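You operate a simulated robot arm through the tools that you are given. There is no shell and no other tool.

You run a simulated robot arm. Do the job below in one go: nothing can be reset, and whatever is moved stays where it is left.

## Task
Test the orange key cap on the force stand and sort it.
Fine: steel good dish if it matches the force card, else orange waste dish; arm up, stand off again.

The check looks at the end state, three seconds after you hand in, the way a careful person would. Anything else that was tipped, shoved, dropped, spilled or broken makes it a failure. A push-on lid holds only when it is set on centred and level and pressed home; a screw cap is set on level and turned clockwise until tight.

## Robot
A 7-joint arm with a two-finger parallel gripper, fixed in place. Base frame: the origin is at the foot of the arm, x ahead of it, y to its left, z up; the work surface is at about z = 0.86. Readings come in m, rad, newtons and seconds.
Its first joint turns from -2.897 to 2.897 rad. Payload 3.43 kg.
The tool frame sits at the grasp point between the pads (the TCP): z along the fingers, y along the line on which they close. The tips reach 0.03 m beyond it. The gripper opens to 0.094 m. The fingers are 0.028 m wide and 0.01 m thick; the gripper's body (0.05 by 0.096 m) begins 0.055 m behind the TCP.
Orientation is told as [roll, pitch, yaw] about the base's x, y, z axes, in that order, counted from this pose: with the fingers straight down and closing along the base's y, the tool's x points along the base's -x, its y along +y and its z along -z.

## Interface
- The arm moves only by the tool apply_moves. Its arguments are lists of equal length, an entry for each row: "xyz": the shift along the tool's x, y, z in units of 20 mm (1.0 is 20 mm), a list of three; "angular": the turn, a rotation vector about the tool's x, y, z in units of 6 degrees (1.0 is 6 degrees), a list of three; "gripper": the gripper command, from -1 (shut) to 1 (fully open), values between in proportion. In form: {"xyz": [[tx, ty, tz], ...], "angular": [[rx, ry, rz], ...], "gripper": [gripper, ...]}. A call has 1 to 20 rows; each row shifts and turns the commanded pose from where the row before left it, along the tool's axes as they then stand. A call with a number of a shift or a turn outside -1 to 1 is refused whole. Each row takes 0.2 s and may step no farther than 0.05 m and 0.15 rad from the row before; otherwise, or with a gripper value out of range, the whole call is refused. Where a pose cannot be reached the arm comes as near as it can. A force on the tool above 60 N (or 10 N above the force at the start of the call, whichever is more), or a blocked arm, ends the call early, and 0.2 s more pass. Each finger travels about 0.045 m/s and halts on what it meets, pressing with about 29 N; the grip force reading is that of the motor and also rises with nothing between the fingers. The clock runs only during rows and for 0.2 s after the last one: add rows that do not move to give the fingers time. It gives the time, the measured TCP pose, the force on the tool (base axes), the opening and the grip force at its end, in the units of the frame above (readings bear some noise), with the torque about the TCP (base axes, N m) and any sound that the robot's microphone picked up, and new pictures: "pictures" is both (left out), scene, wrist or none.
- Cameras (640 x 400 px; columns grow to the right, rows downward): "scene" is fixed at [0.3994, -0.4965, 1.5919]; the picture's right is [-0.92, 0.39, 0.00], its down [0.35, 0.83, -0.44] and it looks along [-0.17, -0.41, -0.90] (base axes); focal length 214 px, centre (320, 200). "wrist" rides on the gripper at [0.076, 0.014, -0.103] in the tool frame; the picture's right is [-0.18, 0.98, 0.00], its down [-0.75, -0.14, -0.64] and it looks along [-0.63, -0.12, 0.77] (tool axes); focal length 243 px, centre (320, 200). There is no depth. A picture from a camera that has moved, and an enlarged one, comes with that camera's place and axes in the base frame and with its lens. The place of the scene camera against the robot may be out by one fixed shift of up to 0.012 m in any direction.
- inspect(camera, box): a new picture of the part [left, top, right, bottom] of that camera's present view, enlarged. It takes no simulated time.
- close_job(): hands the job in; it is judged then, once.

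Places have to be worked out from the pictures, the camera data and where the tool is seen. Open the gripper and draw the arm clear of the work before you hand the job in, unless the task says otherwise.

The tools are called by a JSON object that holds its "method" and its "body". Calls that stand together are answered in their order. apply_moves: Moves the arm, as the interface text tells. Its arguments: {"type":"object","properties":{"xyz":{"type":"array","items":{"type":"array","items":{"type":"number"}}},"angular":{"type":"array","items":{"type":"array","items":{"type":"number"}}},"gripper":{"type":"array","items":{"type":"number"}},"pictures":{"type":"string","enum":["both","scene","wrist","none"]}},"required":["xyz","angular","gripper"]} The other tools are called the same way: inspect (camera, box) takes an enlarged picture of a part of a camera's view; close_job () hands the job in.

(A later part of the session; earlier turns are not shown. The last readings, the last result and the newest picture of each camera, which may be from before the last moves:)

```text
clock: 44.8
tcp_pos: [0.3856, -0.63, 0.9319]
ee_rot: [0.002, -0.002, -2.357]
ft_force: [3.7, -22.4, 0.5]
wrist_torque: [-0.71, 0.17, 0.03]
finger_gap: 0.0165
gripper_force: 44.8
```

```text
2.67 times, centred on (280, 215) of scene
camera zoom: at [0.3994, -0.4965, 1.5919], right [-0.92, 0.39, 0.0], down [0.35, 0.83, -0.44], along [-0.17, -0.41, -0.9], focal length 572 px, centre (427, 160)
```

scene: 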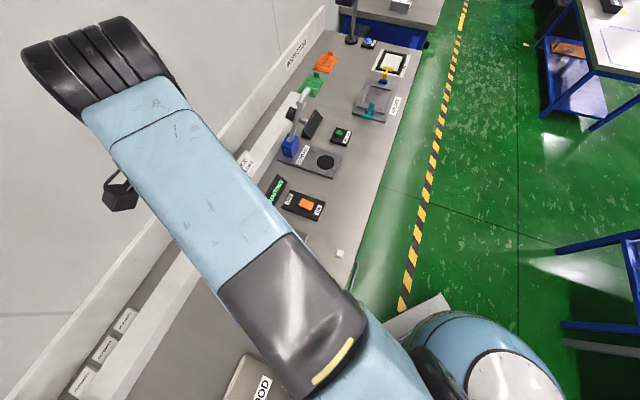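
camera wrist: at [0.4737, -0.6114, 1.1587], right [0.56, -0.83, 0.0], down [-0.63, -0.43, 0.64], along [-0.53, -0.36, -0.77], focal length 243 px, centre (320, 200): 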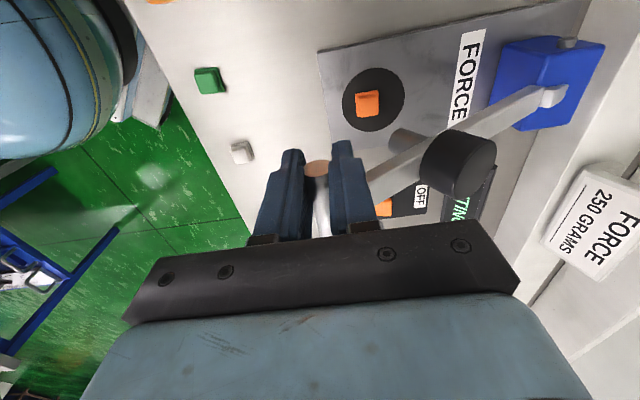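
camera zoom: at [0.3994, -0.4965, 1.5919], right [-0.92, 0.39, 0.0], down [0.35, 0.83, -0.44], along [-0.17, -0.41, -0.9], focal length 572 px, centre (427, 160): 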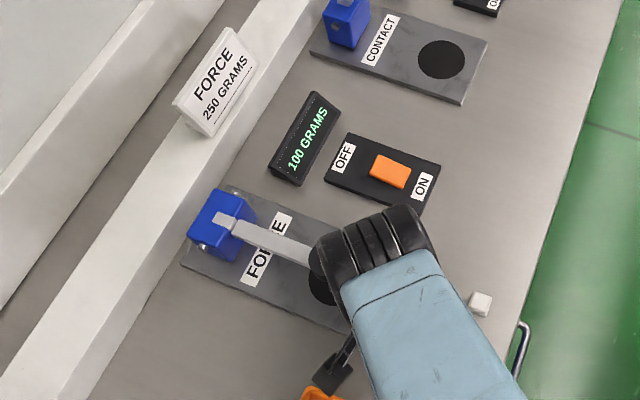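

The display now reads 100 GRAMS; I'll zoom in to read it exactly before deciding whether the arm is fully down.

{"method": "inspect", "body": {"camera": "scene", "box": [262, 170, 292, 212]}}

{"method": "inspect", "body": {"camera": "wrist", "box": [340, 90, 460, 190]}}

```text
9.52 times, centred on (277, 191) of scene
camera zoom: at [0.3994, -0.4965, 1.5919], right [-0.92, 0.39, 0.0], down [0.35, 0.83, -0.44], along [-0.17, -0.41, -0.9], focal length 2043 px, centre (730, 286)
```

zoom: 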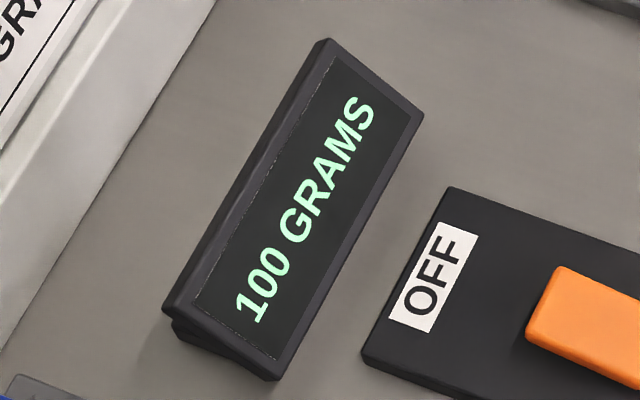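

```text
4.00 times, centred on (400, 140) of wrist
camera zoom: at [0.4486, -0.5865, 1.0338], right [0.56, -0.83, 0.0], down [-0.63, -0.43, 0.64], along [-0.53, -0.37, -0.77], focal length 970 px, centre (0, 440)
```

zoom: 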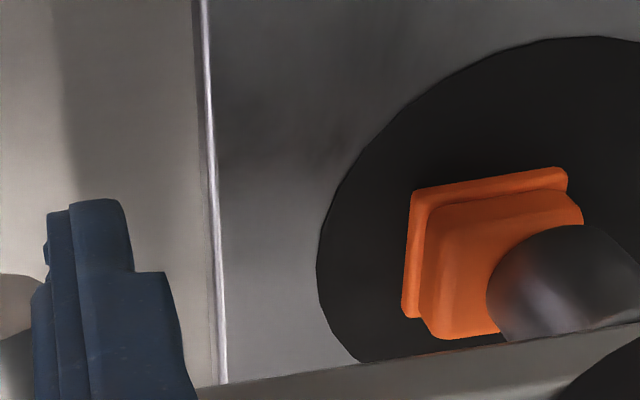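

It clearly says 100 GRAMS, but I must make sure that is the settled value with the arm fully down. I'll relieve the side load, lower 2 mm more and hold for a moment.

{"method": "apply_moves", "body": {"xyz": [[-0.04, 0.05, 0.1], [0, 0, 0], [0, 0, 0], [0, 0, 0], [0, 0, 0]], "angular": [[0, 0, 0], [0, 0, 0], [0, 0, 0], [0, 0, 0], [0, 0, 0]], "gripper": [-1, -1, -1, -1, -1], "pictures": "none"}}

{"method": "inspect", "body": {"camera": "scene", "box": [262, 170, 292, 212]}}

{"method": "inspect", "body": {"camera": "wrist", "box": [240, 40, 480, 240]}}

```text
clock: 46.0
tcp_pos: [0.3855, -0.6308, 0.9307]
ee_rot: [0.001, 0.0, -2.356]
ft_force: [4.6, -15.2, 25.0]
wrist_torque: [0.07, -0.31, 0.05]
finger_gap: 0.0165
gripper_force: 45.5
```

```text
9.52 times, centred on (277, 191) of scene
camera zoom: at [0.3994, -0.4965, 1.5919], right [-0.92, 0.39, 0.0], down [0.35, 0.83, -0.44], along [-0.17, -0.41, -0.9], focal length 2043 px, centre (730, 286)
```

zoom: 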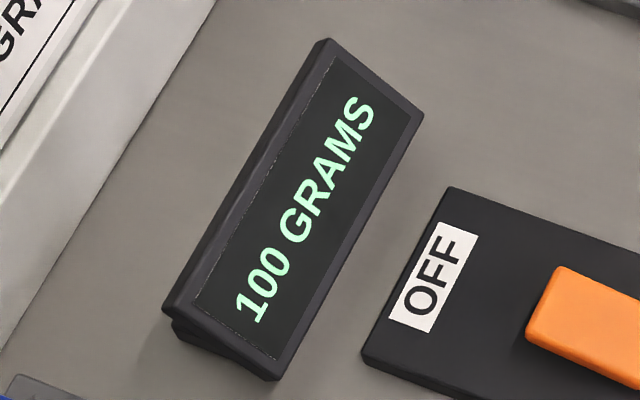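

```text
2.00 times, centred on (360, 140) of wrist
camera zoom: at [0.4486, -0.5867, 1.0329], right [0.56, -0.83, 0.0], down [-0.63, -0.43, 0.64], along [-0.53, -0.36, -0.77], focal length 485 px, centre (240, 320)
```

zoom: 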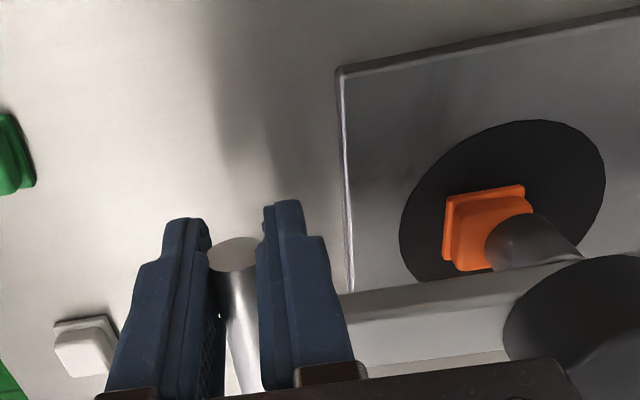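

Pressed firmly (25 N) the reading stays 100 GRAMS. To be sure, I'll let go so the arm rests by its own weight, wait, and read again; at the same time I'll lower the fingers so the bar is deeper between the pads for the lift.

{"method": "apply_moves", "body": {"xyz": [[0, 0.02, -0.08], [0, 0, 0], [0, 0, 0], [0, 0, 0.15], [0, 0, 0.2], [0, 0, 0.1], [0, 0, 0], [0, 0, 0], [0, 0, 0], [0, 0, 0], [0, 0, 0], [0, 0, 0]], "angular": [[0, 0, 0], [0, 0, 0], [0, 0, 0], [0, 0, 0], [0, 0, 0], [0, 0, 0], [0, 0, 0], [0, 0, 0], [0, 0, 0], [0, 0, 0], [0, 0, 0], [0, 0, 0]], "gripper": [-1, -0.2, -0.2, -0.2, -0.2, -0.2, -0.2, -0.2, -0.2, -0.2, -0.2, -0.2], "pictures": "wrist"}}

{"method": "inspect", "body": {"camera": "scene", "box": [262, 170, 292, 212]}}

{"method": "inspect", "body": {"camera": "wrist", "box": [220, 40, 460, 240]}}

{"method": "inspect", "body": {"camera": "scene", "box": [232, 140, 272, 190]}}

```text
clock: 48.6
tcp_pos: [0.3848, -0.6321, 0.9235]
ee_rot: [0.001, 0.001, -2.354]
ft_force: [0.5, 1.2, 0.7]
wrist_torque: [0.03, -0.01, 0.01]
finger_gap: 0.0376
gripper_force: 0.1
camera wrist: at [0.4491, -0.588, 1.0253], right [0.56, -0.83, 0.0], down [-0.63, -0.43, 0.64], along [-0.53, -0.36, -0.77], focal length 243 px, centre (320, 200)
```

wrist: 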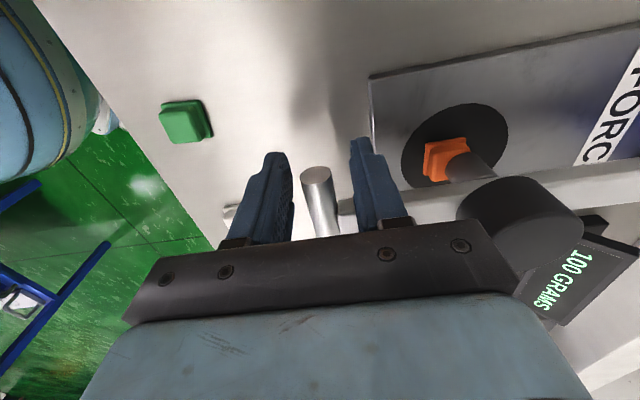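

```text
9.52 times, centred on (277, 191) of scene
camera zoom: at [0.3994, -0.4965, 1.5919], right [-0.92, 0.39, 0.0], down [0.35, 0.83, -0.44], along [-0.17, -0.41, -0.9], focal length 2043 px, centre (730, 286)
```

zoom: 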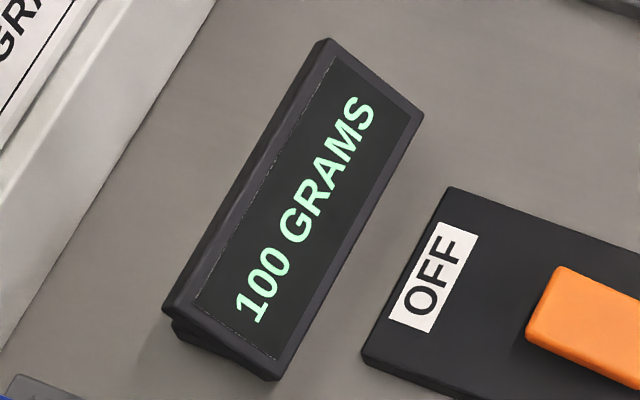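

```text
2.00 times, centred on (340, 140) of wrist
camera zoom: at [0.4491, -0.588, 1.0253], right [0.56, -0.83, 0.0], down [-0.63, -0.43, 0.64], along [-0.53, -0.36, -0.77], focal length 485 px, centre (280, 320)
```

zoom: 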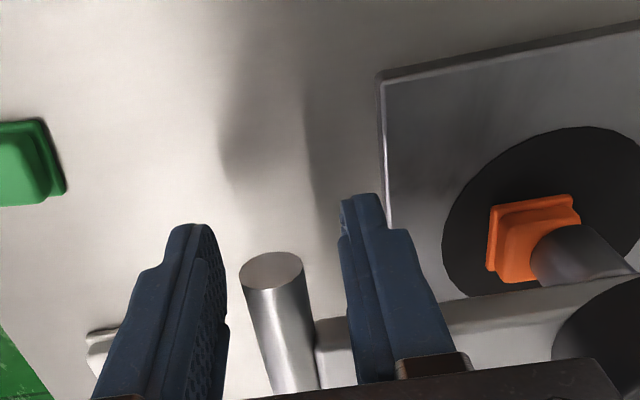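

```text
8.00 times, centred on (252, 165) of scene
camera zoom: at [0.3994, -0.4965, 1.5919], right [-0.92, 0.39, 0.0], down [0.35, 0.83, -0.44], along [-0.17, -0.41, -0.9], focal length 1716 px, centre (864, 480)
```

zoom: 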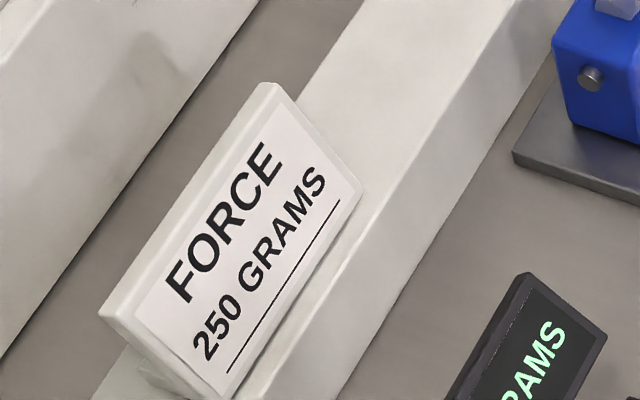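

Released, the arm rests on the cap and the display still says 100 GRAMS against the card's 250, so this cap goes to the waste dish. Now I'll grip the bar again and start raising the lever along the same arc.

{"method": "apply_moves", "body": {"xyz": [[0, 0, 0], [0, 0, 0], [0, 0, 0], [0, 0, 0], [0, 0.045, -0.868], [0, 0.105, -0.863], [0, 0, 0]], "angular": [[0, 0, 0], [0, 0, 0], [0, 0, 0], [0, 0, 0], [0, 0, 0], [0, 0, 0], [0, 0, 0]], "gripper": [-1, -1, -1, -1, -1, -1, -1], "pictures": "wrist"}}

{"method": "inspect", "body": {"camera": "wrist", "box": [220, 40, 460, 240]}}

```text
clock: 50.2
tcp_pos: [0.3864, -0.6321, 0.9585]
ee_rot: [0.002, -0.001, -2.358]
ft_force: [-11.0, 2.0, 2.1]
wrist_torque: [-0.24, 0.17, -0.1]
finger_gap: 0.0208
gripper_force: 45.6
camera wrist: at [0.4502, -0.5889, 1.0608], right [0.56, -0.83, 0.0], down [-0.63, -0.43, 0.64], along [-0.53, -0.36, -0.77], focal length 243 px, centre (320, 200)
```

wrist: 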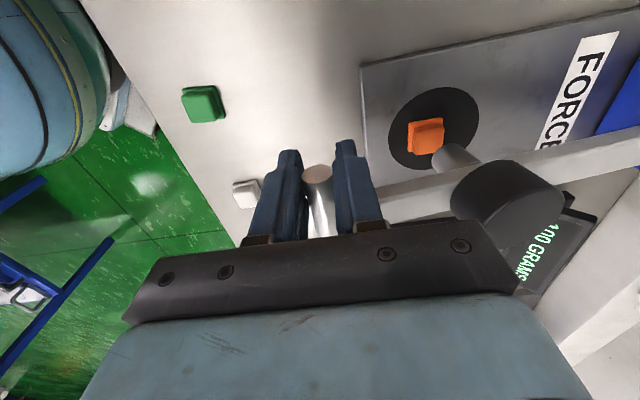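

```text
2.00 times, centred on (340, 140) of wrist
camera zoom: at [0.4502, -0.5889, 1.0608], right [0.56, -0.83, 0.0], down [-0.63, -0.43, 0.64], along [-0.53, -0.36, -0.77], focal length 485 px, centre (280, 320)
```

zoom: 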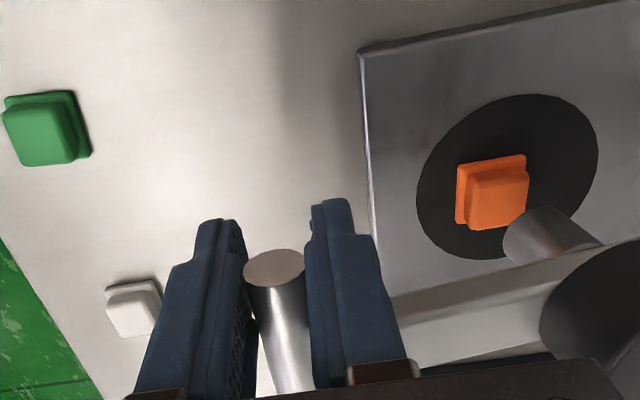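

The lever is rising with the cap staying put; forces are small. Continuing up with a tiny outward correction.

{"method": "apply_moves", "body": {"xyz": [[-0.02, 0.135, -0.853], [0, 0.225, -0.84], [0, 0.285, -0.82], [0, 0, 0]], "angular": [[0, 0, 0], [0, 0, 0], [0, 0, 0], [0, 0, 0]], "gripper": [-1, -1, -1, -1], "pictures": "none"}}

{"method": "inspect", "body": {"camera": "wrist", "box": [220, 40, 460, 240]}}

```text
clock: 51.2
tcp_pos: [0.3954, -0.6412, 1.0093]
ee_rot: [0.002, 0.0, -2.358]
ft_force: [-19.2, 25.4, 11.3]
wrist_torque: [0.43, -0.25, -0.39]
finger_gap: 0.0205
gripper_force: 45.0
```

```text
2.00 times, centred on (340, 140) of wrist
camera zoom: at [0.4589, -0.5977, 1.1116], right [0.56, -0.83, 0.0], down [-0.63, -0.43, 0.64], along [-0.53, -0.36, -0.77], focal length 485 px, centre (280, 320)
```

zoom: 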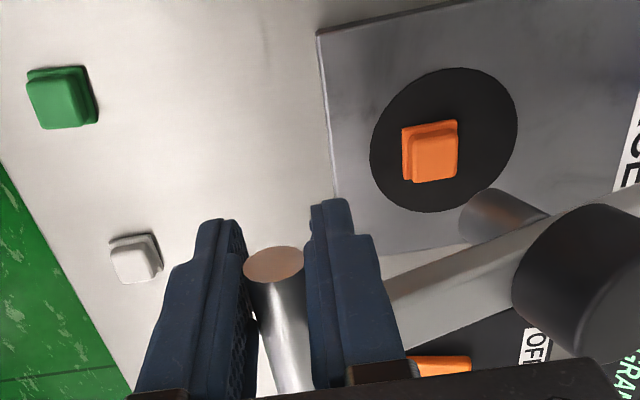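

A purely outward 33 N again; refitting with this grip gives the hinge at back 0.955, z 0.929 and radius 0.2365, matching my pin triangulation. I'll correct by about 2 mm and follow that arc.

{"method": "apply_moves", "body": {"xyz": [[0, 0.205, -0.81], [0, 0.36, -0.745], [0, 0, 0]], "angular": [[0, 0, 0], [0, 0, 0], [0, 0, 0]], "gripper": [-1, -1, -1], "pictures": "none"}}

```text
clock: 52.0
tcp_pos: [0.4049, -0.6516, 1.0405]
ee_rot: [0.002, -0.002, -2.354]
ft_force: [-7.7, 12.3, 6.4]
wrist_torque: [-0.3, 0.41, 0.0]
finger_gap: 0.0198
gripper_force: 44.9
```

Forces halved and the position fits the new arc exactly. I'll continue with a 1 mm outward trim.

{"method": "apply_moves", "body": {"xyz": [[0, 0.36, -0.74], [0, 0.46, -0.685], [0, 0.505, -0.6525], [0, 0, 0]], "angular": [[0, 0, 0], [0, 0, 0], [0, 0, 0], [0, 0, 0]], "gripper": [-1, -1, -1, -1], "pictures": "wrist"}}

{"method": "inspect", "body": {"camera": "wrist", "box": [220, 40, 460, 240]}}

```text
clock: 53.0
tcp_pos: [0.4218, -0.6671, 1.0801]
ee_rot: [-0.001, -0.002, -2.357]
ft_force: [-15.5, 8.2, 11.1]
wrist_torque: [0.0, 0.4, -0.08]
finger_gap: 0.0165
gripper_force: 44.9
camera wrist: at [0.4849, -0.6234, 1.1829], right [0.56, -0.83, 0.0], down [-0.63, -0.43, 0.64], along [-0.53, -0.36, -0.77], focal length 243 px, centre (320, 200)
```

wrist: 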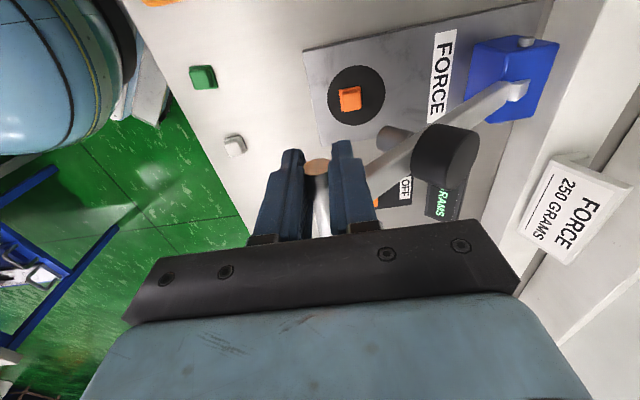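

```text
2.00 times, centred on (340, 140) of wrist
camera zoom: at [0.4849, -0.6234, 1.1829], right [0.56, -0.83, 0.0], down [-0.63, -0.43, 0.64], along [-0.53, -0.36, -0.77], focal length 485 px, centre (280, 320)
```

zoom: 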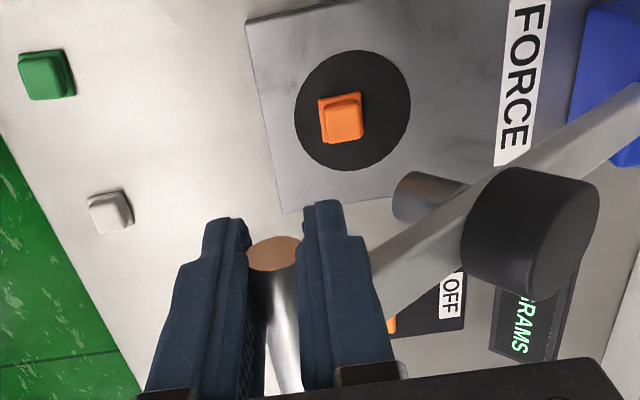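

The bar settled again into the stepped fingertip section but is still firmly held (45 N), and the cap is undisturbed. I'll continue up the arc, where the front finger now does most of the pushing.

{"method": "apply_moves", "body": {"xyz": [[0, 0.49, -0.65], [0, 0.59, -0.57], [0, 0.63, -0.525], [0, 0, 0]], "angular": [[0, 0, 0], [0, 0, 0], [0, 0, 0], [0, 0, 0]], "gripper": [-1, -1, -1, -1], "pictures": "none"}}

{"method": "inspect", "body": {"camera": "wrist", "box": [220, 40, 460, 240]}}

```text
clock: 54.0
tcp_pos: [0.4469, -0.6916, 1.1175]
ee_rot: [0.004, -0.001, -2.356]
ft_force: [-13.0, 13.3, 22.2]
wrist_torque: [-0.19, 0.3, -0.1]
finger_gap: 0.0166
gripper_force: 45.4
```

```text
2.00 times, centred on (340, 140) of wrist
camera zoom: at [0.5099, -0.6483, 1.2198], right [0.56, -0.83, 0.0], down [-0.63, -0.43, 0.64], along [-0.53, -0.36, -0.77], focal length 485 px, centre (280, 320)
```

zoom: 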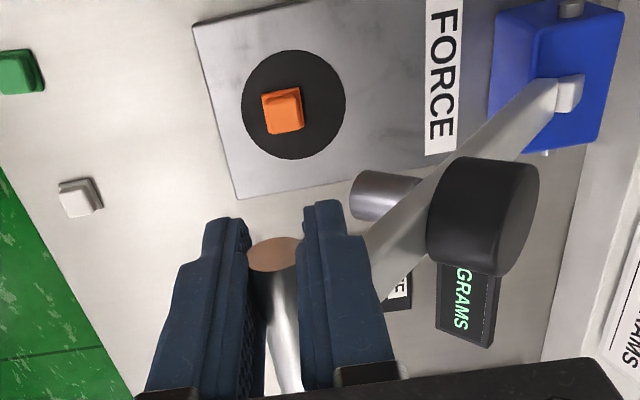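

Tracking well; about 29 N outward, so I'll trim 2 mm outward and go on.

{"method": "apply_moves", "body": {"xyz": [[0, 0.585, -0.59], [0, 0.69, -0.45], [0, 0.72, -0.4], [0, 0, 0]], "angular": [[0, 0, 0], [0, 0, 0], [0, 0, 0], [0, 0, 0]], "gripper": [-1, -1, -1, -1], "pictures": "none"}}

{"method": "inspect", "body": {"camera": "wrist", "box": [220, 40, 460, 240]}}

```text
clock: 55.0
tcp_pos: [0.4758, -0.7215, 1.1467]
ee_rot: [0.002, 0.001, -2.354]
ft_force: [-2.0, 14.8, 25.0]
wrist_torque: [0.24, -0.27, -0.04]
finger_gap: 0.0164
gripper_force: 45.0
```

```text
2.00 times, centred on (340, 140) of wrist
camera zoom: at [0.5392, -0.6778, 1.2481], right [0.57, -0.82, 0.0], down [-0.63, -0.43, 0.64], along [-0.53, -0.36, -0.77], focal length 485 px, centre (280, 320)
```

zoom: 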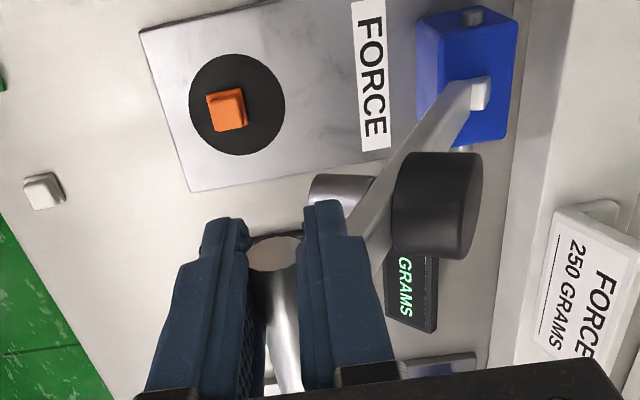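

The lever is at about 63°; it started at about 73°. I'll bring it the rest of the way with a small outward trim.

{"method": "apply_moves", "body": {"xyz": [[0, 0.765, -0.48], [0, 0.77, -0.295], [0, 0.3, -0.1], [0, 0, 0]], "angular": [[0, 0, 0], [0, 0, 0], [0, 0, 0], [0, 0, 0]], "gripper": [-1, -1, -1, -1], "pictures": "wrist"}}

{"method": "inspect", "body": {"camera": "wrist", "box": [220, 40, 460, 240]}}

```text
clock: 56.0
tcp_pos: [0.5021, -0.7482, 1.1623]
ee_rot: [0.002, 0.0, -2.356]
ft_force: [-2.1, 4.0, 10.9]
wrist_torque: [-0.21, 0.19, 0.03]
finger_gap: 0.0165
gripper_force: 45.2
camera wrist: at [0.5659, -0.7047, 1.2644], right [0.57, -0.82, 0.0], down [-0.63, -0.43, 0.64], along [-0.53, -0.36, -0.77], focal length 243 px, centre (320, 200)
```

wrist: 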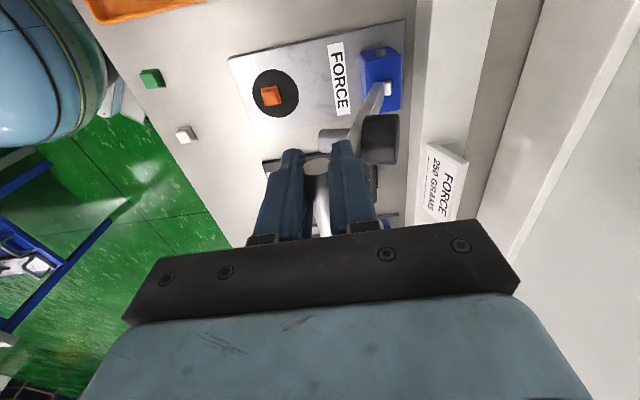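

```text
2.00 times, centred on (340, 140) of wrist
camera zoom: at [0.5659, -0.7047, 1.2644], right [0.57, -0.82, 0.0], down [-0.63, -0.43, 0.64], along [-0.53, -0.36, -0.77], focal length 485 px, centre (280, 320)
```

zoom: 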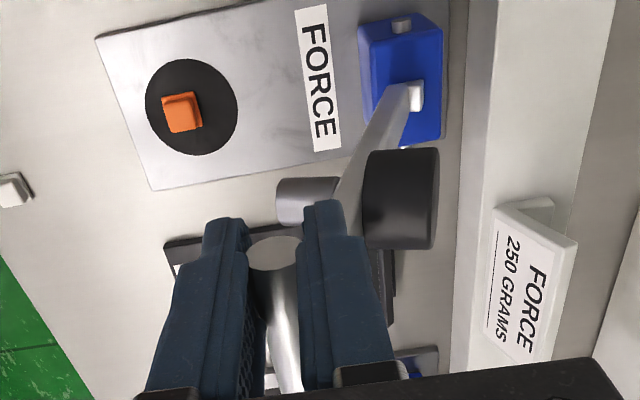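

It is about 3 mm short of where the lever stood at the start. I'll push the last bit gently and feel for a stop.

{"method": "apply_moves", "body": {"xyz": [[0, 0.18, -0.06], [0, 0.1, -0.03], [0, 0, 0]], "angular": [[0, 0, 0], [0, 0, 0], [0, 0, 0]], "gripper": [-1, -1, -1], "pictures": "none"}}

```text
clock: 56.8
tcp_pos: [0.5063, -0.7518, 1.1632]
ee_rot: [0.001, -0.001, -2.359]
ft_force: [-1.2, 2.1, 4.5]
wrist_torque: [0.24, -0.14, -0.06]
finger_gap: 0.0165
gripper_force: 45.5
```

The lever is back at its starting angle with no resistance. I'll open the fingers slightly, keeping them around the bar, to see whether it stays up by itself.

{"method": "apply_moves", "body": {"xyz": [[0, 0, 0], [0, 0, 0], [0, 0, 0], [0, 0, 0], [0, 0, 0], [0, 0, 0]], "angular": [[0, 0, 0], [0, 0, 0], [0, 0, 0], [0, 0, 0], [0, 0, 0], [0, 0, 0]], "gripper": [-0.3, -0.3, -0.3, -0.3, -0.3, -0.3], "pictures": "wrist"}}

{"method": "inspect", "body": {"camera": "wrist", "box": [220, 40, 460, 240]}}

```text
clock: 58.2
tcp_pos: [0.5063, -0.753, 1.163]
ee_rot: [0.0, 0.001, -2.357]
ft_force: [-0.2, -0.9, 1.0]
wrist_torque: [-0.02, 0.01, 0.03]
finger_gap: 0.0326
gripper_force: 0.1
camera wrist: at [0.5694, -0.7085, 1.266], right [0.56, -0.83, 0.0], down [-0.63, -0.43, 0.64], along [-0.53, -0.36, -0.77], focal length 243 px, centre (320, 200)
```

wrist: 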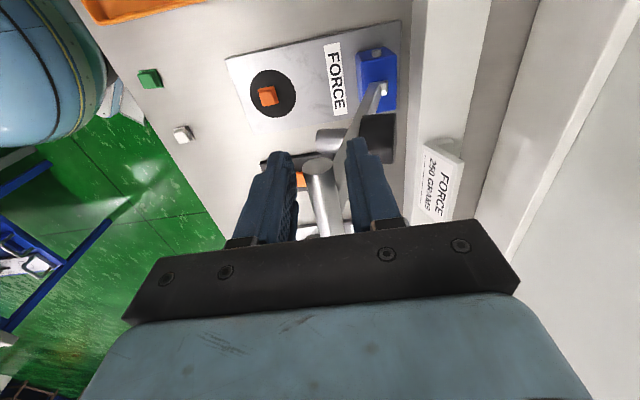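

```text
2.00 times, centred on (340, 140) of wrist
camera zoom: at [0.5694, -0.7085, 1.266], right [0.56, -0.83, 0.0], down [-0.63, -0.43, 0.64], along [-0.53, -0.36, -0.77], focal length 485 px, centre (280, 320)
```

zoom: 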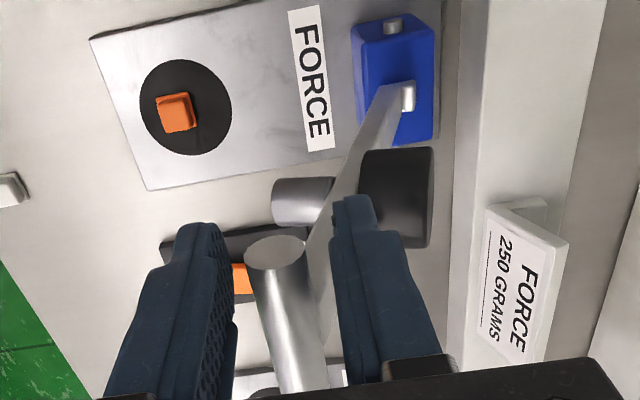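

The lever stays up on its own. I'll open wider, rise clear of the bar, back off toward the base and turn the tool back to the bench-aligned angle.

{"method": "apply_moves", "body": {"xyz": [[0, 0, 0], [0, 0, 0], [0, 0, 0], [0, 0, -0.8], [0, 0, -0.9], [0, 0, -0.9], [0, -1, 0], [0, -1, 0], [0, -1, 0], [0, -1, 0], [0, -1, 0], [0, 0, 0]], "angular": [[0, 0, 0], [0, 0, 0], [0, 0, 0], [0, 0, 0], [0, 0, 0], [0, 0, 0], [0, 0, 0], [0, 0, 0], [0, 0, 0], [0, 0, 0], [0, 0, 0], [0, 0, 0]], "gripper": [0.3, 0.3, 0.3, 0.3, 0.3, 0.3, 0.3, 0.3, 0.3, 0.3, 0.3, 0.3], "pictures": "both"}}

{"method": "inspect", "body": {"camera": "scene", "box": [200, 140, 340, 270]}}

```text
clock: 60.8
tcp_pos: [0.4343, -0.6801, 1.2163]
ee_rot: [0.0, 0.001, -2.357]
ft_force: [0.1, 0.5, -0.5]
wrist_torque: [0.01, 0.0, 0.04]
finger_gap: 0.0611
gripper_force: 0.1
camera wrist: at [0.4981, -0.6367, 1.317], right [0.56, -0.83, 0.0], down [-0.63, -0.43, 0.64], along [-0.53, -0.36, -0.77], focal length 243 px, centre (320, 200)
```

scene: 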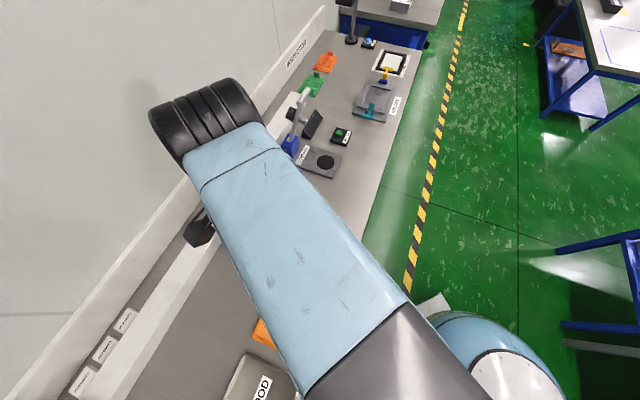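
wrist: 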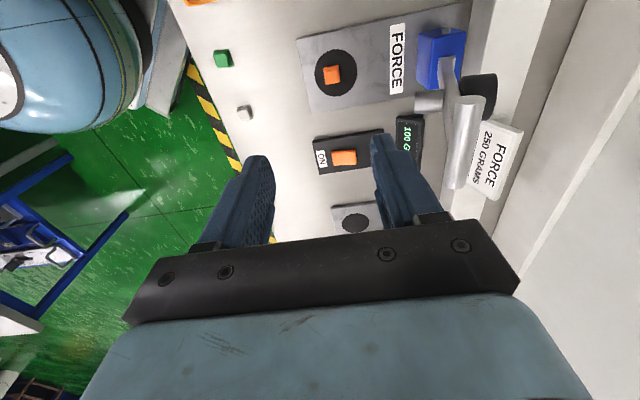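

```text
3.08 times, centred on (270, 205) of scene
camera zoom: at [0.3994, -0.4965, 1.5919], right [-0.92, 0.39, 0.0], down [0.35, 0.83, -0.44], along [-0.17, -0.41, -0.9], focal length 660 px, centre (474, 185)
```

zoom: 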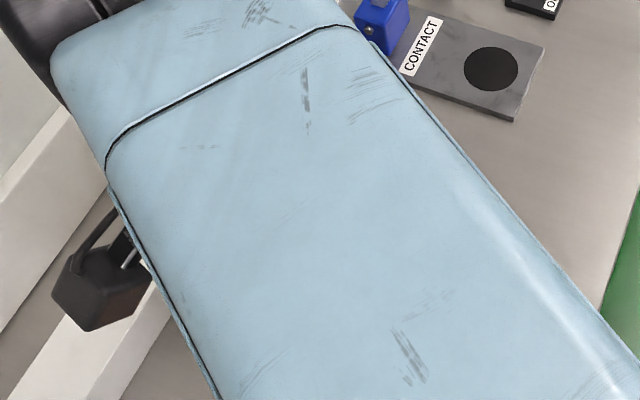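

The lever stands up by itself and the display holds 100 GRAMS. I'll turn the tool back 90° and then look down at the cap.

{"method": "apply_moves", "body": {"xyz": [[0, 0, 0], [0, 0, 0], [0, 0, 0], [0, 0, 0], [0, 0, 0], [0, 0, 0], [0, 0, 0], [0, 0, 0], [0, 0, 0], [0, 0, 0], [0, 0, 0], [0, 0, 0], [0, 0, 0], [0, 0, 0], [0, 0, 0], [0.3, -1, 0.9], [0, -0.275, 0.9], [0, 0, 0.9], [0, 0, 0]], "angular": [[0, 0, -1], [0, 0, -1], [0, 0, -1], [0, 0, -1], [0, 0, -1], [0, 0, -1], [0, 0, -1], [0, 0, -1], [0, 0, -1], [0, 0, -1], [0, 0, -1], [0, 0, -1], [0, 0, -1], [0, 0, -1], [0, 0, -1], [0, 0, 0], [0, 0, 0], [0, 0, 0], [0, 0, 0]], "gripper": [0.3, 0.3, 0.3, 0.3, 0.3, 0.3, 0.3, 0.3, 0.3, 0.3, 0.3, 0.3, 0.3, 0.3, 0.3, 0.3, 0.3, 0.3, 0.3], "pictures": "both"}}

{"method": "inspect", "body": {"camera": "wrist", "box": [220, 20, 420, 170]}}

```text
clock: 64.8
tcp_pos: [0.4139, -0.6947, 1.1613]
ee_rot: [0.001, -0.001, -0.786]
ft_force: [-0.7, -0.3, 0.5]
wrist_torque: [-0.01, -0.01, -0.04]
finger_gap: 0.0611
gripper_force: 0.0
camera wrist: at [0.3692, -0.6313, 1.2625], right [0.83, 0.56, 0.0], down [0.43, -0.63, 0.64], along [0.36, -0.53, -0.77], focal length 243 px, centre (320, 200)
```

scene: 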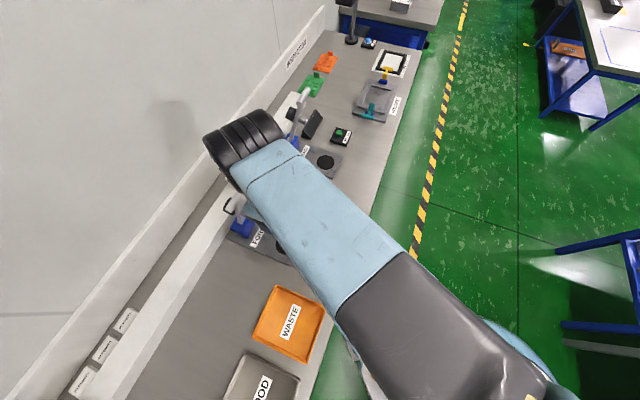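
wrist: 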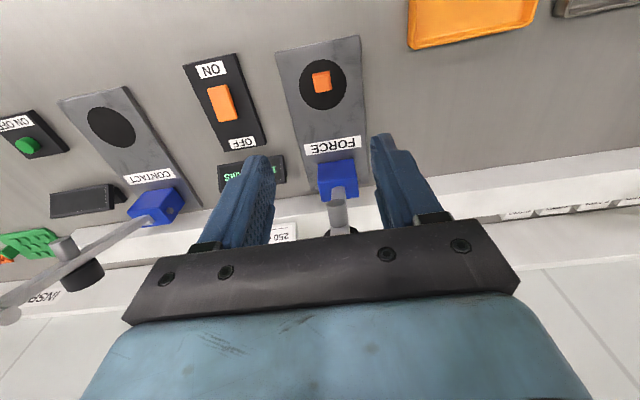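

```text
2.67 times, centred on (320, 95) of wrist
camera zoom: at [0.3692, -0.6313, 1.2625], right [0.83, 0.56, 0.0], down [0.43, -0.63, 0.64], along [0.36, -0.53, -0.77], focal length 647 px, centre (320, 480)
```

zoom: 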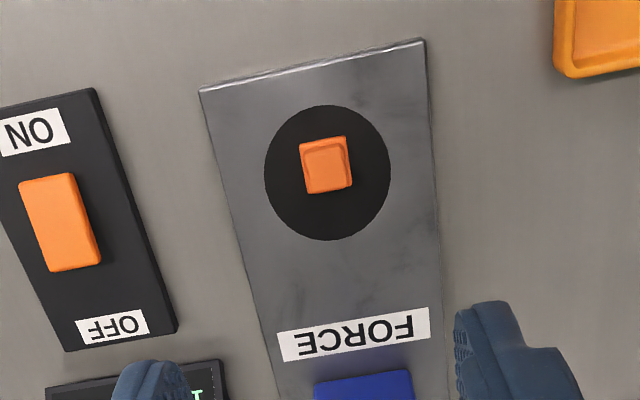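

The cap is still centred on the disc. I'll descend toward it with a 16–18 mm shift to the back, stopping above for a check.

{"method": "apply_moves", "body": {"xyz": [[-0.9, 0, 0.9], [0, 0, 0.9], [0, 0, 0.9], [0, 0, 0.9], [0, 0, 0.9], [0, 0, 0.9], [0, 0, 0.9], [0, 0, 0.9], [0, 0, 0.9], [0, 0, 0.9], [0, 0, 0]], "angular": [[0, 0, 0], [0, 0, 0], [0, 0, 0], [0, 0, 0], [0, 0, 0], [0, 0, 0], [0, 0, 0], [0, 0, 0], [0, 0, 0], [0, 0, 0], [0, 0, 0]], "gripper": [0.2, 0.2, 0.2, 0.2, 0.2, 0.2, 0.2, 0.2, 0.2, 0.2, 0.2], "pictures": "wrist"}}

{"method": "inspect", "body": {"camera": "wrist", "box": [220, 60, 420, 190]}}

```text
clock: 67.2
tcp_pos: [0.4225, -0.7063, 0.9803]
ee_rot: [0.001, 0.0, -0.785]
ft_force: [0.5, -0.3, 0.6]
wrist_torque: [0.03, 0.0, -0.03]
finger_gap: 0.0566
gripper_force: 0.0
camera wrist: at [0.379, -0.6427, 1.082], right [0.83, 0.56, 0.0], down [0.43, -0.63, 0.64], along [0.36, -0.53, -0.77], focal length 243 px, centre (320, 200)
```

wrist: 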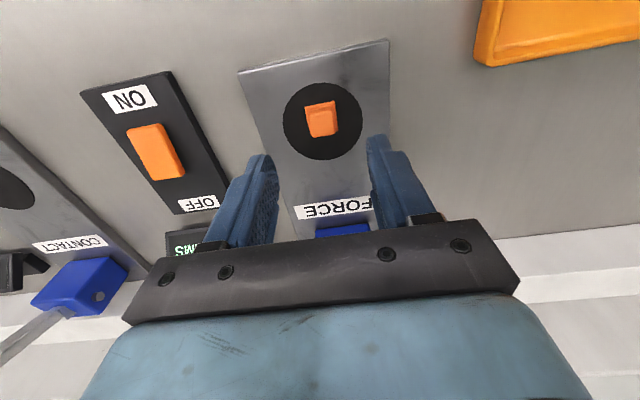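

```text
3.08 times, centred on (320, 125) of wrist
camera zoom: at [0.379, -0.6427, 1.082], right [0.83, 0.56, 0.0], down [0.43, -0.63, 0.64], along [0.36, -0.53, -0.77], focal length 746 px, centre (320, 431)
```

zoom: 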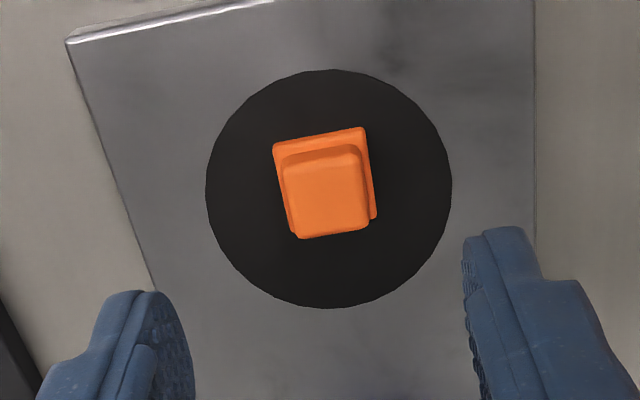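

The cap is about 5 mm further back than the tool axis. I'll shift, descend to the same grip height as when I placed it, and close.

{"method": "apply_moves", "body": {"xyz": [[-0.255, 0.05, 0.8], [0, 0, 0.9], [0, 0, 0.9], [0, 0, 0.8], [0, 0, 0.3], [0, 0, 0], [0, 0, 0]], "angular": [[0, 0, 0], [0, 0, 0], [0, 0, 0], [0, 0, 0], [0, 0, 0], [0, 0, 0], [0, 0, 0]], "gripper": [0.2, 0.2, 0.2, 0.2, 0.2, 0.2, 0.2], "pictures": "wrist"}}

{"method": "inspect", "body": {"camera": "wrist", "box": [240, 80, 400, 200]}}

```text
clock: 68.8
tcp_pos: [0.4289, -0.7091, 0.9072]
ee_rot: [0.001, -0.001, -0.786]
ft_force: [0.7, -0.2, 0.2]
wrist_torque: [-0.02, -0.04, 0.04]
finger_gap: 0.0564
gripper_force: 0.0
camera wrist: at [0.3843, -0.6458, 1.0088], right [0.83, 0.56, 0.0], down [0.43, -0.63, 0.64], along [0.36, -0.53, -0.77], focal length 243 px, centre (320, 200)
```

wrist: 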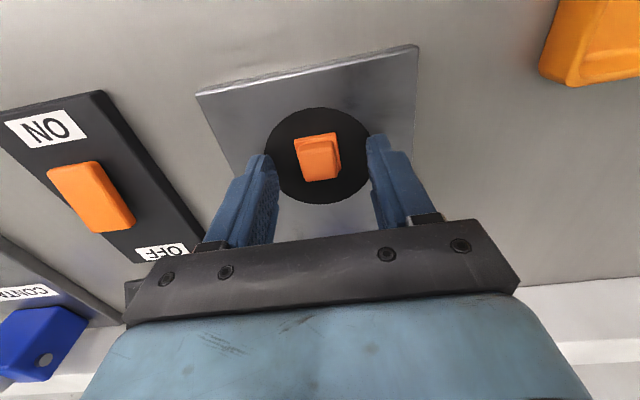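

```text
3.33 times, centred on (320, 140) of wrist
camera zoom: at [0.3843, -0.6458, 1.0088], right [0.83, 0.56, 0.0], down [0.43, -0.63, 0.64], along [0.36, -0.53, -0.77], focal length 809 px, centre (320, 400)
```

zoom: 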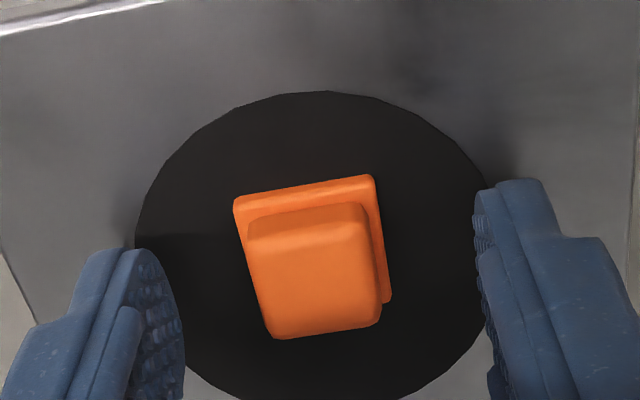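

The cap is centred between the fingers. I'll lower 2 mm more, close, and then lift.

{"method": "apply_moves", "body": {"xyz": [[0, 0, 0.1], [0, 0, 0], [0, 0, 0], [0, 0, 0], [0, 0, 0], [0, 0, 0], [0, 0, -0.4], [0, 0, -0.8], [0, 0, 0]], "angular": [[0, 0, 0], [0, 0, 0], [0, 0, 0], [0, 0, 0], [0, 0, 0], [0, 0, 0], [0, 0, 0], [0, 0, 0], [0, 0, 0]], "gripper": [0.2, -1, -1, -1, -1, -1, -1, -1, -1], "pictures": "wrist"}}

{"method": "inspect", "body": {"camera": "wrist", "box": [240, 80, 400, 200]}}

{"method": "inspect", "body": {"camera": "scene", "box": [200, 240, 360, 400]}}

```text
clock: 70.8
tcp_pos: [0.4296, -0.7119, 0.9288]
ee_rot: [0.001, 0.001, -0.785]
ft_force: [0.4, -0.8, 0.3]
wrist_torque: [-0.01, 0.04, 0.0]
finger_gap: 0.0242
gripper_force: 29.3
camera wrist: at [0.3854, -0.6472, 1.0315], right [0.83, 0.56, 0.0], down [0.43, -0.63, 0.64], along [0.36, -0.53, -0.77], focal length 243 px, centre (320, 200)
```

wrist: 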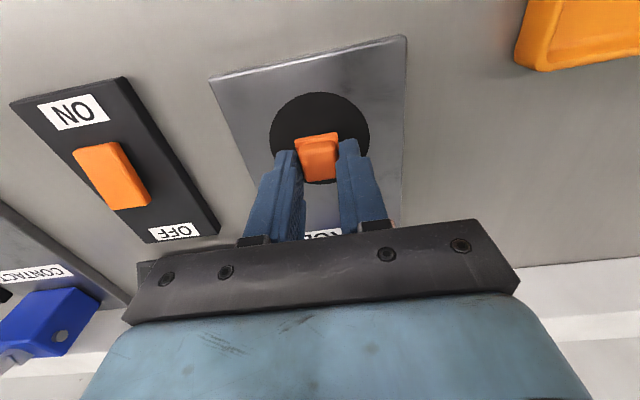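

```text
3.33 times, centred on (320, 140) of wrist
camera zoom: at [0.3854, -0.6472, 1.0315], right [0.83, 0.56, 0.0], down [0.43, -0.63, 0.64], along [0.36, -0.53, -0.77], focal length 809 px, centre (320, 400)
```

zoom: 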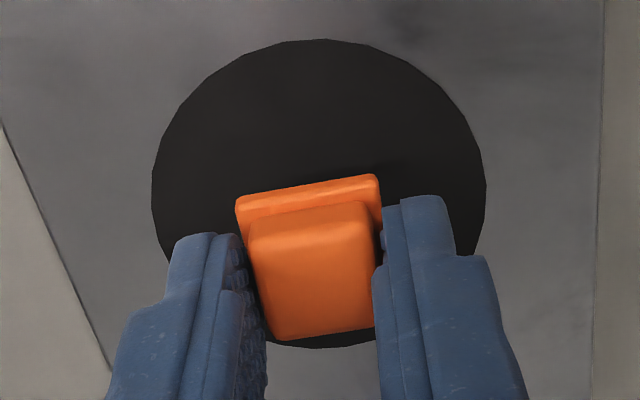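

```text
2.50 times, centred on (280, 320) of scene
camera zoom: at [0.3994, -0.4965, 1.5919], right [-0.92, 0.39, 0.0], down [0.35, 0.83, -0.44], along [-0.17, -0.41, -0.9], focal length 536 px, centre (420, -100)
```

zoom: 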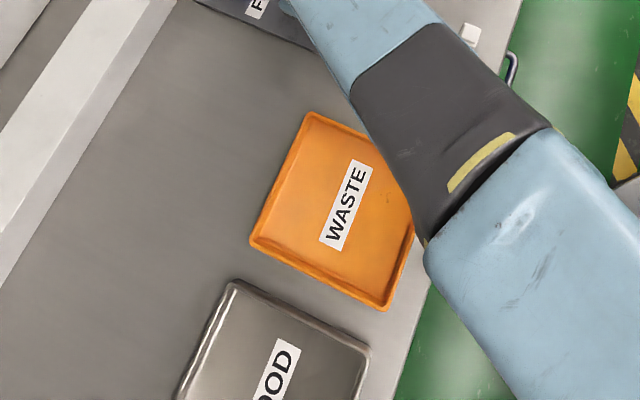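

The cap is held securely (24 mm). The waste dish centre works out at about (0.495, -0.490) from both cameras; I'll lift and carry the cap above it.

{"method": "apply_moves", "body": {"xyz": [[0, 0, -0.9], [0, 0, -0.9], [0, 0, -0.9], [0, 0, -0.9], [0, 0, -0.9], [0.495, 0.9227, 0], [0.495, 0.9227, 0], [0.495, 0.9227, 0], [0.495, 0.9227, 0], [0.495, 0.9227, 0], [0.495, 0.9227, 0], [0.495, 0.9227, 0], [0.495, 0.9227, 0], [0.495, 0.9227, 0], [0.495, 0.9227, 0], [0.495, 0.9227, 0], [0, 0, 0], [0, 0, 0]], "angular": [[0, 0, 0], [0, 0, 0], [0, 0, 0], [0, 0, 0], [0, 0, 0], [0, 0, 0], [0, 0, 0], [0, 0, 0], [0, 0, 0], [0, 0, 0], [0, 0, 0], [0, 0, 0], [0, 0, 0], [0, 0, 0], [0, 0, 0], [0, 0, 0], [0, 0, 0], [0, 0, 0]], "gripper": [-1, -1, -1, -1, -1, -1, -1, -1, -1, -1, -1, -1, -1, -1, -1, -1, -1, -1], "pictures": "both"}}

{"method": "inspect", "body": {"camera": "wrist", "box": [200, 40, 440, 200]}}

{"method": "inspect", "body": {"camera": "scene", "box": [200, 150, 340, 280]}}

```text
clock: 74.6
tcp_pos: [0.4956, -0.4885, 1.0203]
ee_rot: [-0.001, 0.0, -0.785]
ft_force: [0.0, -0.3, -0.4]
wrist_torque: [0.0, -0.03, 0.02]
finger_gap: 0.0242
gripper_force: 28.9
camera wrist: at [0.4514, -0.4248, 1.1221], right [0.83, 0.56, 0.0], down [0.43, -0.63, 0.64], along [0.36, -0.53, -0.77], focal length 243 px, centre (320, 200)
```

scene: 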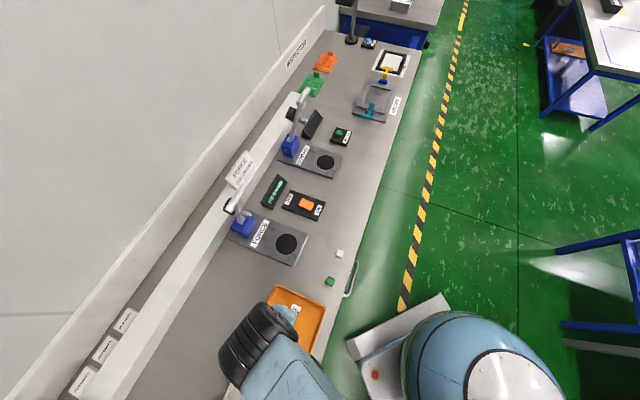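
wrist: 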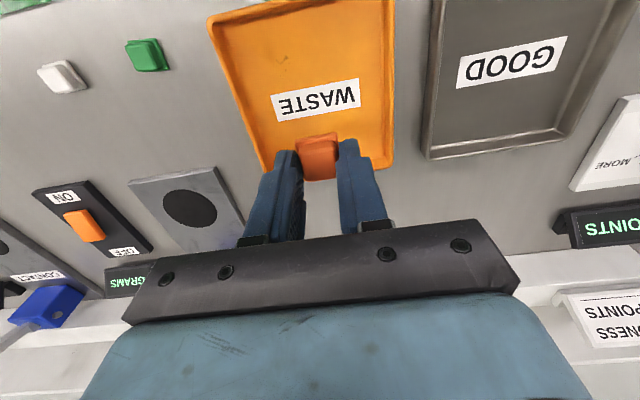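

```text
2.50 times, centred on (320, 120) of wrist
camera zoom: at [0.4514, -0.4248, 1.1221], right [0.83, 0.56, 0.0], down [0.43, -0.63, 0.64], along [0.36, -0.53, -0.77], focal length 606 px, centre (320, 400)
```

zoom: 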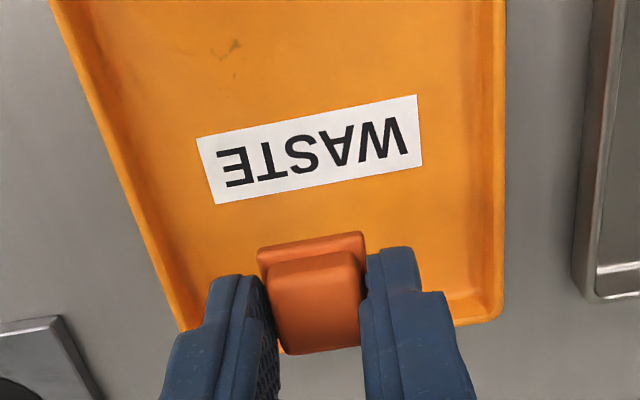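

```text
3.08 times, centred on (270, 215) of scene
camera zoom: at [0.3994, -0.4965, 1.5919], right [-0.92, 0.39, 0.0], down [0.35, 0.83, -0.44], along [-0.17, -0.41, -0.9], focal length 660 px, centre (474, 154)
```

zoom: 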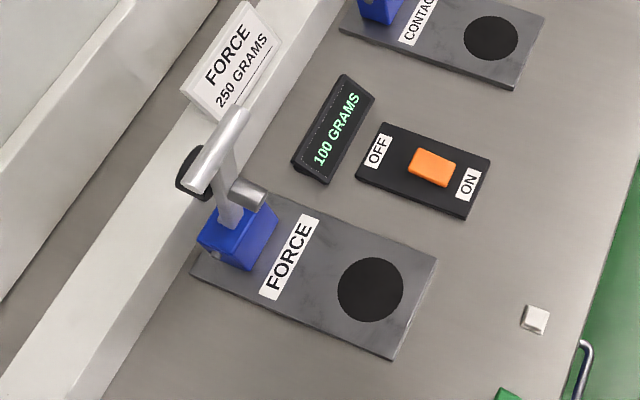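

The lever and stand look right, the display still shows 100 GRAMS, and the cap is over the middle of the waste dish. I'll lower it in.

{"method": "apply_moves", "body": {"xyz": [[0, 0, 0.9], [0, 0, 0.9], [0, 0, 0.9], [0, 0, 0.9], [0, 0, 0.9], [0, 0, 0.9], [0, 0, 0.4], [0, 0, 0.1], [0, 0, 0]], "angular": [[0, 0, 0], [0, 0, 0], [0, 0, 0], [0, 0, 0], [0, 0, 0], [0, 0, 0], [0, 0, 0], [0, 0, 0], [0, 0, 0]], "gripper": [-1, -1, -1, -1, -1, -1, -1, -1, -1], "pictures": "wrist"}}

```text
clock: 76.6
tcp_pos: [0.496, -0.489, 0.9014]
ee_rot: [-0.001, 0.0, -0.785]
ft_force: [0.3, 1.1, 0.0]
wrist_torque: [-0.02, 0.01, 0.02]
finger_gap: 0.0242
gripper_force: 28.6
camera wrist: at [0.4519, -0.4254, 1.0037], right [0.83, 0.56, 0.0], down [0.43, -0.63, 0.64], along [0.36, -0.53, -0.77], focal length 243 px, centre (320, 200)
```

wrist: 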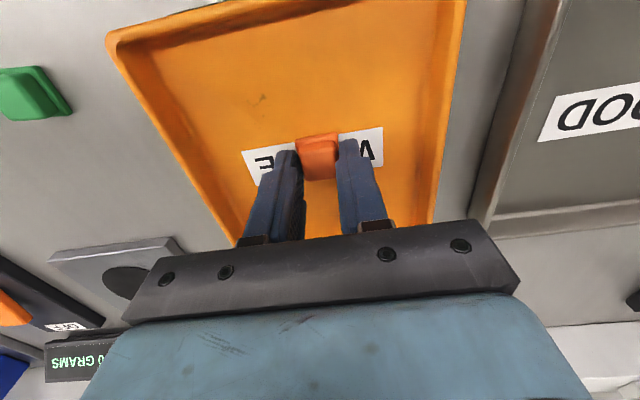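

No contact yet; I'll step down 1–2 mm at a time to touch the dish floor.

{"method": "apply_moves", "body": {"xyz": [[0, 0, 0.1], [0, 0, 0]], "angular": [[0, 0, 0], [0, 0, 0]], "gripper": [-1, -1], "pictures": "none"}}

```text
clock: 77.2
tcp_pos: [0.4968, -0.4898, 0.8999]
ee_rot: [0.0, -0.001, -0.786]
ft_force: [-0.1, 0.0, -0.6]
wrist_torque: [0.04, 0.02, 0.04]
finger_gap: 0.0242
gripper_force: 29.3
```

Still free; another 1.6 mm.

{"method": "apply_moves", "body": {"xyz": [[0, 0, 0.08], [0, 0, 0]], "angular": [[0, 0, 0], [0, 0, 0]], "gripper": [-1, -1], "pictures": "none"}}

```text
clock: 77.8
tcp_pos: [0.4965, -0.4898, 0.898]
ee_rot: [0.001, 0.0, -0.785]
ft_force: [-0.2, 0.2, -0.4]
wrist_torque: [-0.02, 0.0, 0.0]
finger_gap: 0.024
gripper_force: 29.1
```

No contact force yet; one more 1.5 mm step.

{"method": "apply_moves", "body": {"xyz": [[0, 0, 0.075], [0, 0, 0]], "angular": [[0, 0, 0], [0, 0, 0]], "gripper": [-1, -1], "pictures": "none"}}

```text
clock: 78.4
tcp_pos: [0.497, -0.4902, 0.898]
ee_rot: [0.0, -0.001, -0.787]
ft_force: [-0.8, 0.6, 0.2]
wrist_torque: [-0.03, -0.01, -0.01]
finger_gap: 0.024
gripper_force: 29.0
```

{"method": "apply_moves", "body": {"xyz": [[0, 0, 0.05], [0, 0, 0]], "angular": [[0, 0, 0], [0, 0, 0]], "gripper": [-1, -1], "pictures": "wrist"}}

{"method": "inspect", "body": {"camera": "wrist", "box": [240, 90, 400, 190]}}

```text
clock: 79.0
tcp_pos: [0.4965, -0.4905, 0.8962]
ee_rot: [0.0, -0.002, -0.786]
ft_force: [2.0, 0.2, 10.2]
wrist_torque: [0.04, -0.04, 0.01]
finger_gap: 0.0242
gripper_force: 28.8
camera wrist: at [0.4525, -0.4255, 0.9991], right [0.83, 0.56, 0.0], down [0.43, -0.63, 0.64], along [0.36, -0.53, -0.77], focal length 243 px, centre (320, 200)
```

wrist: 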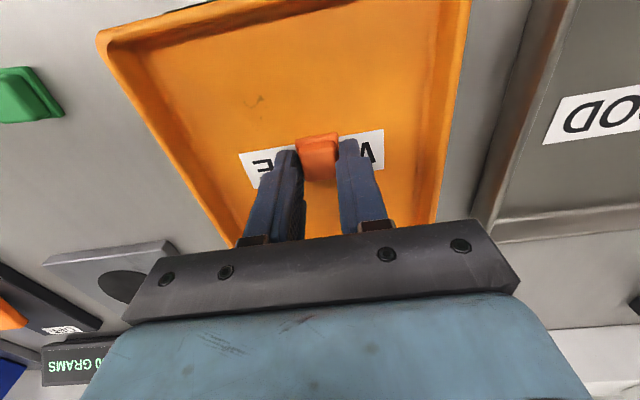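

```text
4.00 times, centred on (320, 140) of wrist
camera zoom: at [0.4525, -0.4255, 0.9991], right [0.83, 0.56, 0.0], down [0.43, -0.63, 0.64], along [0.36, -0.53, -0.77], focal length 970 px, centre (320, 440)
```

zoom: 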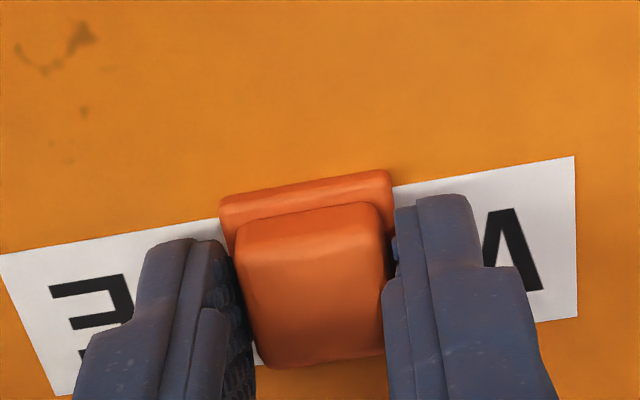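

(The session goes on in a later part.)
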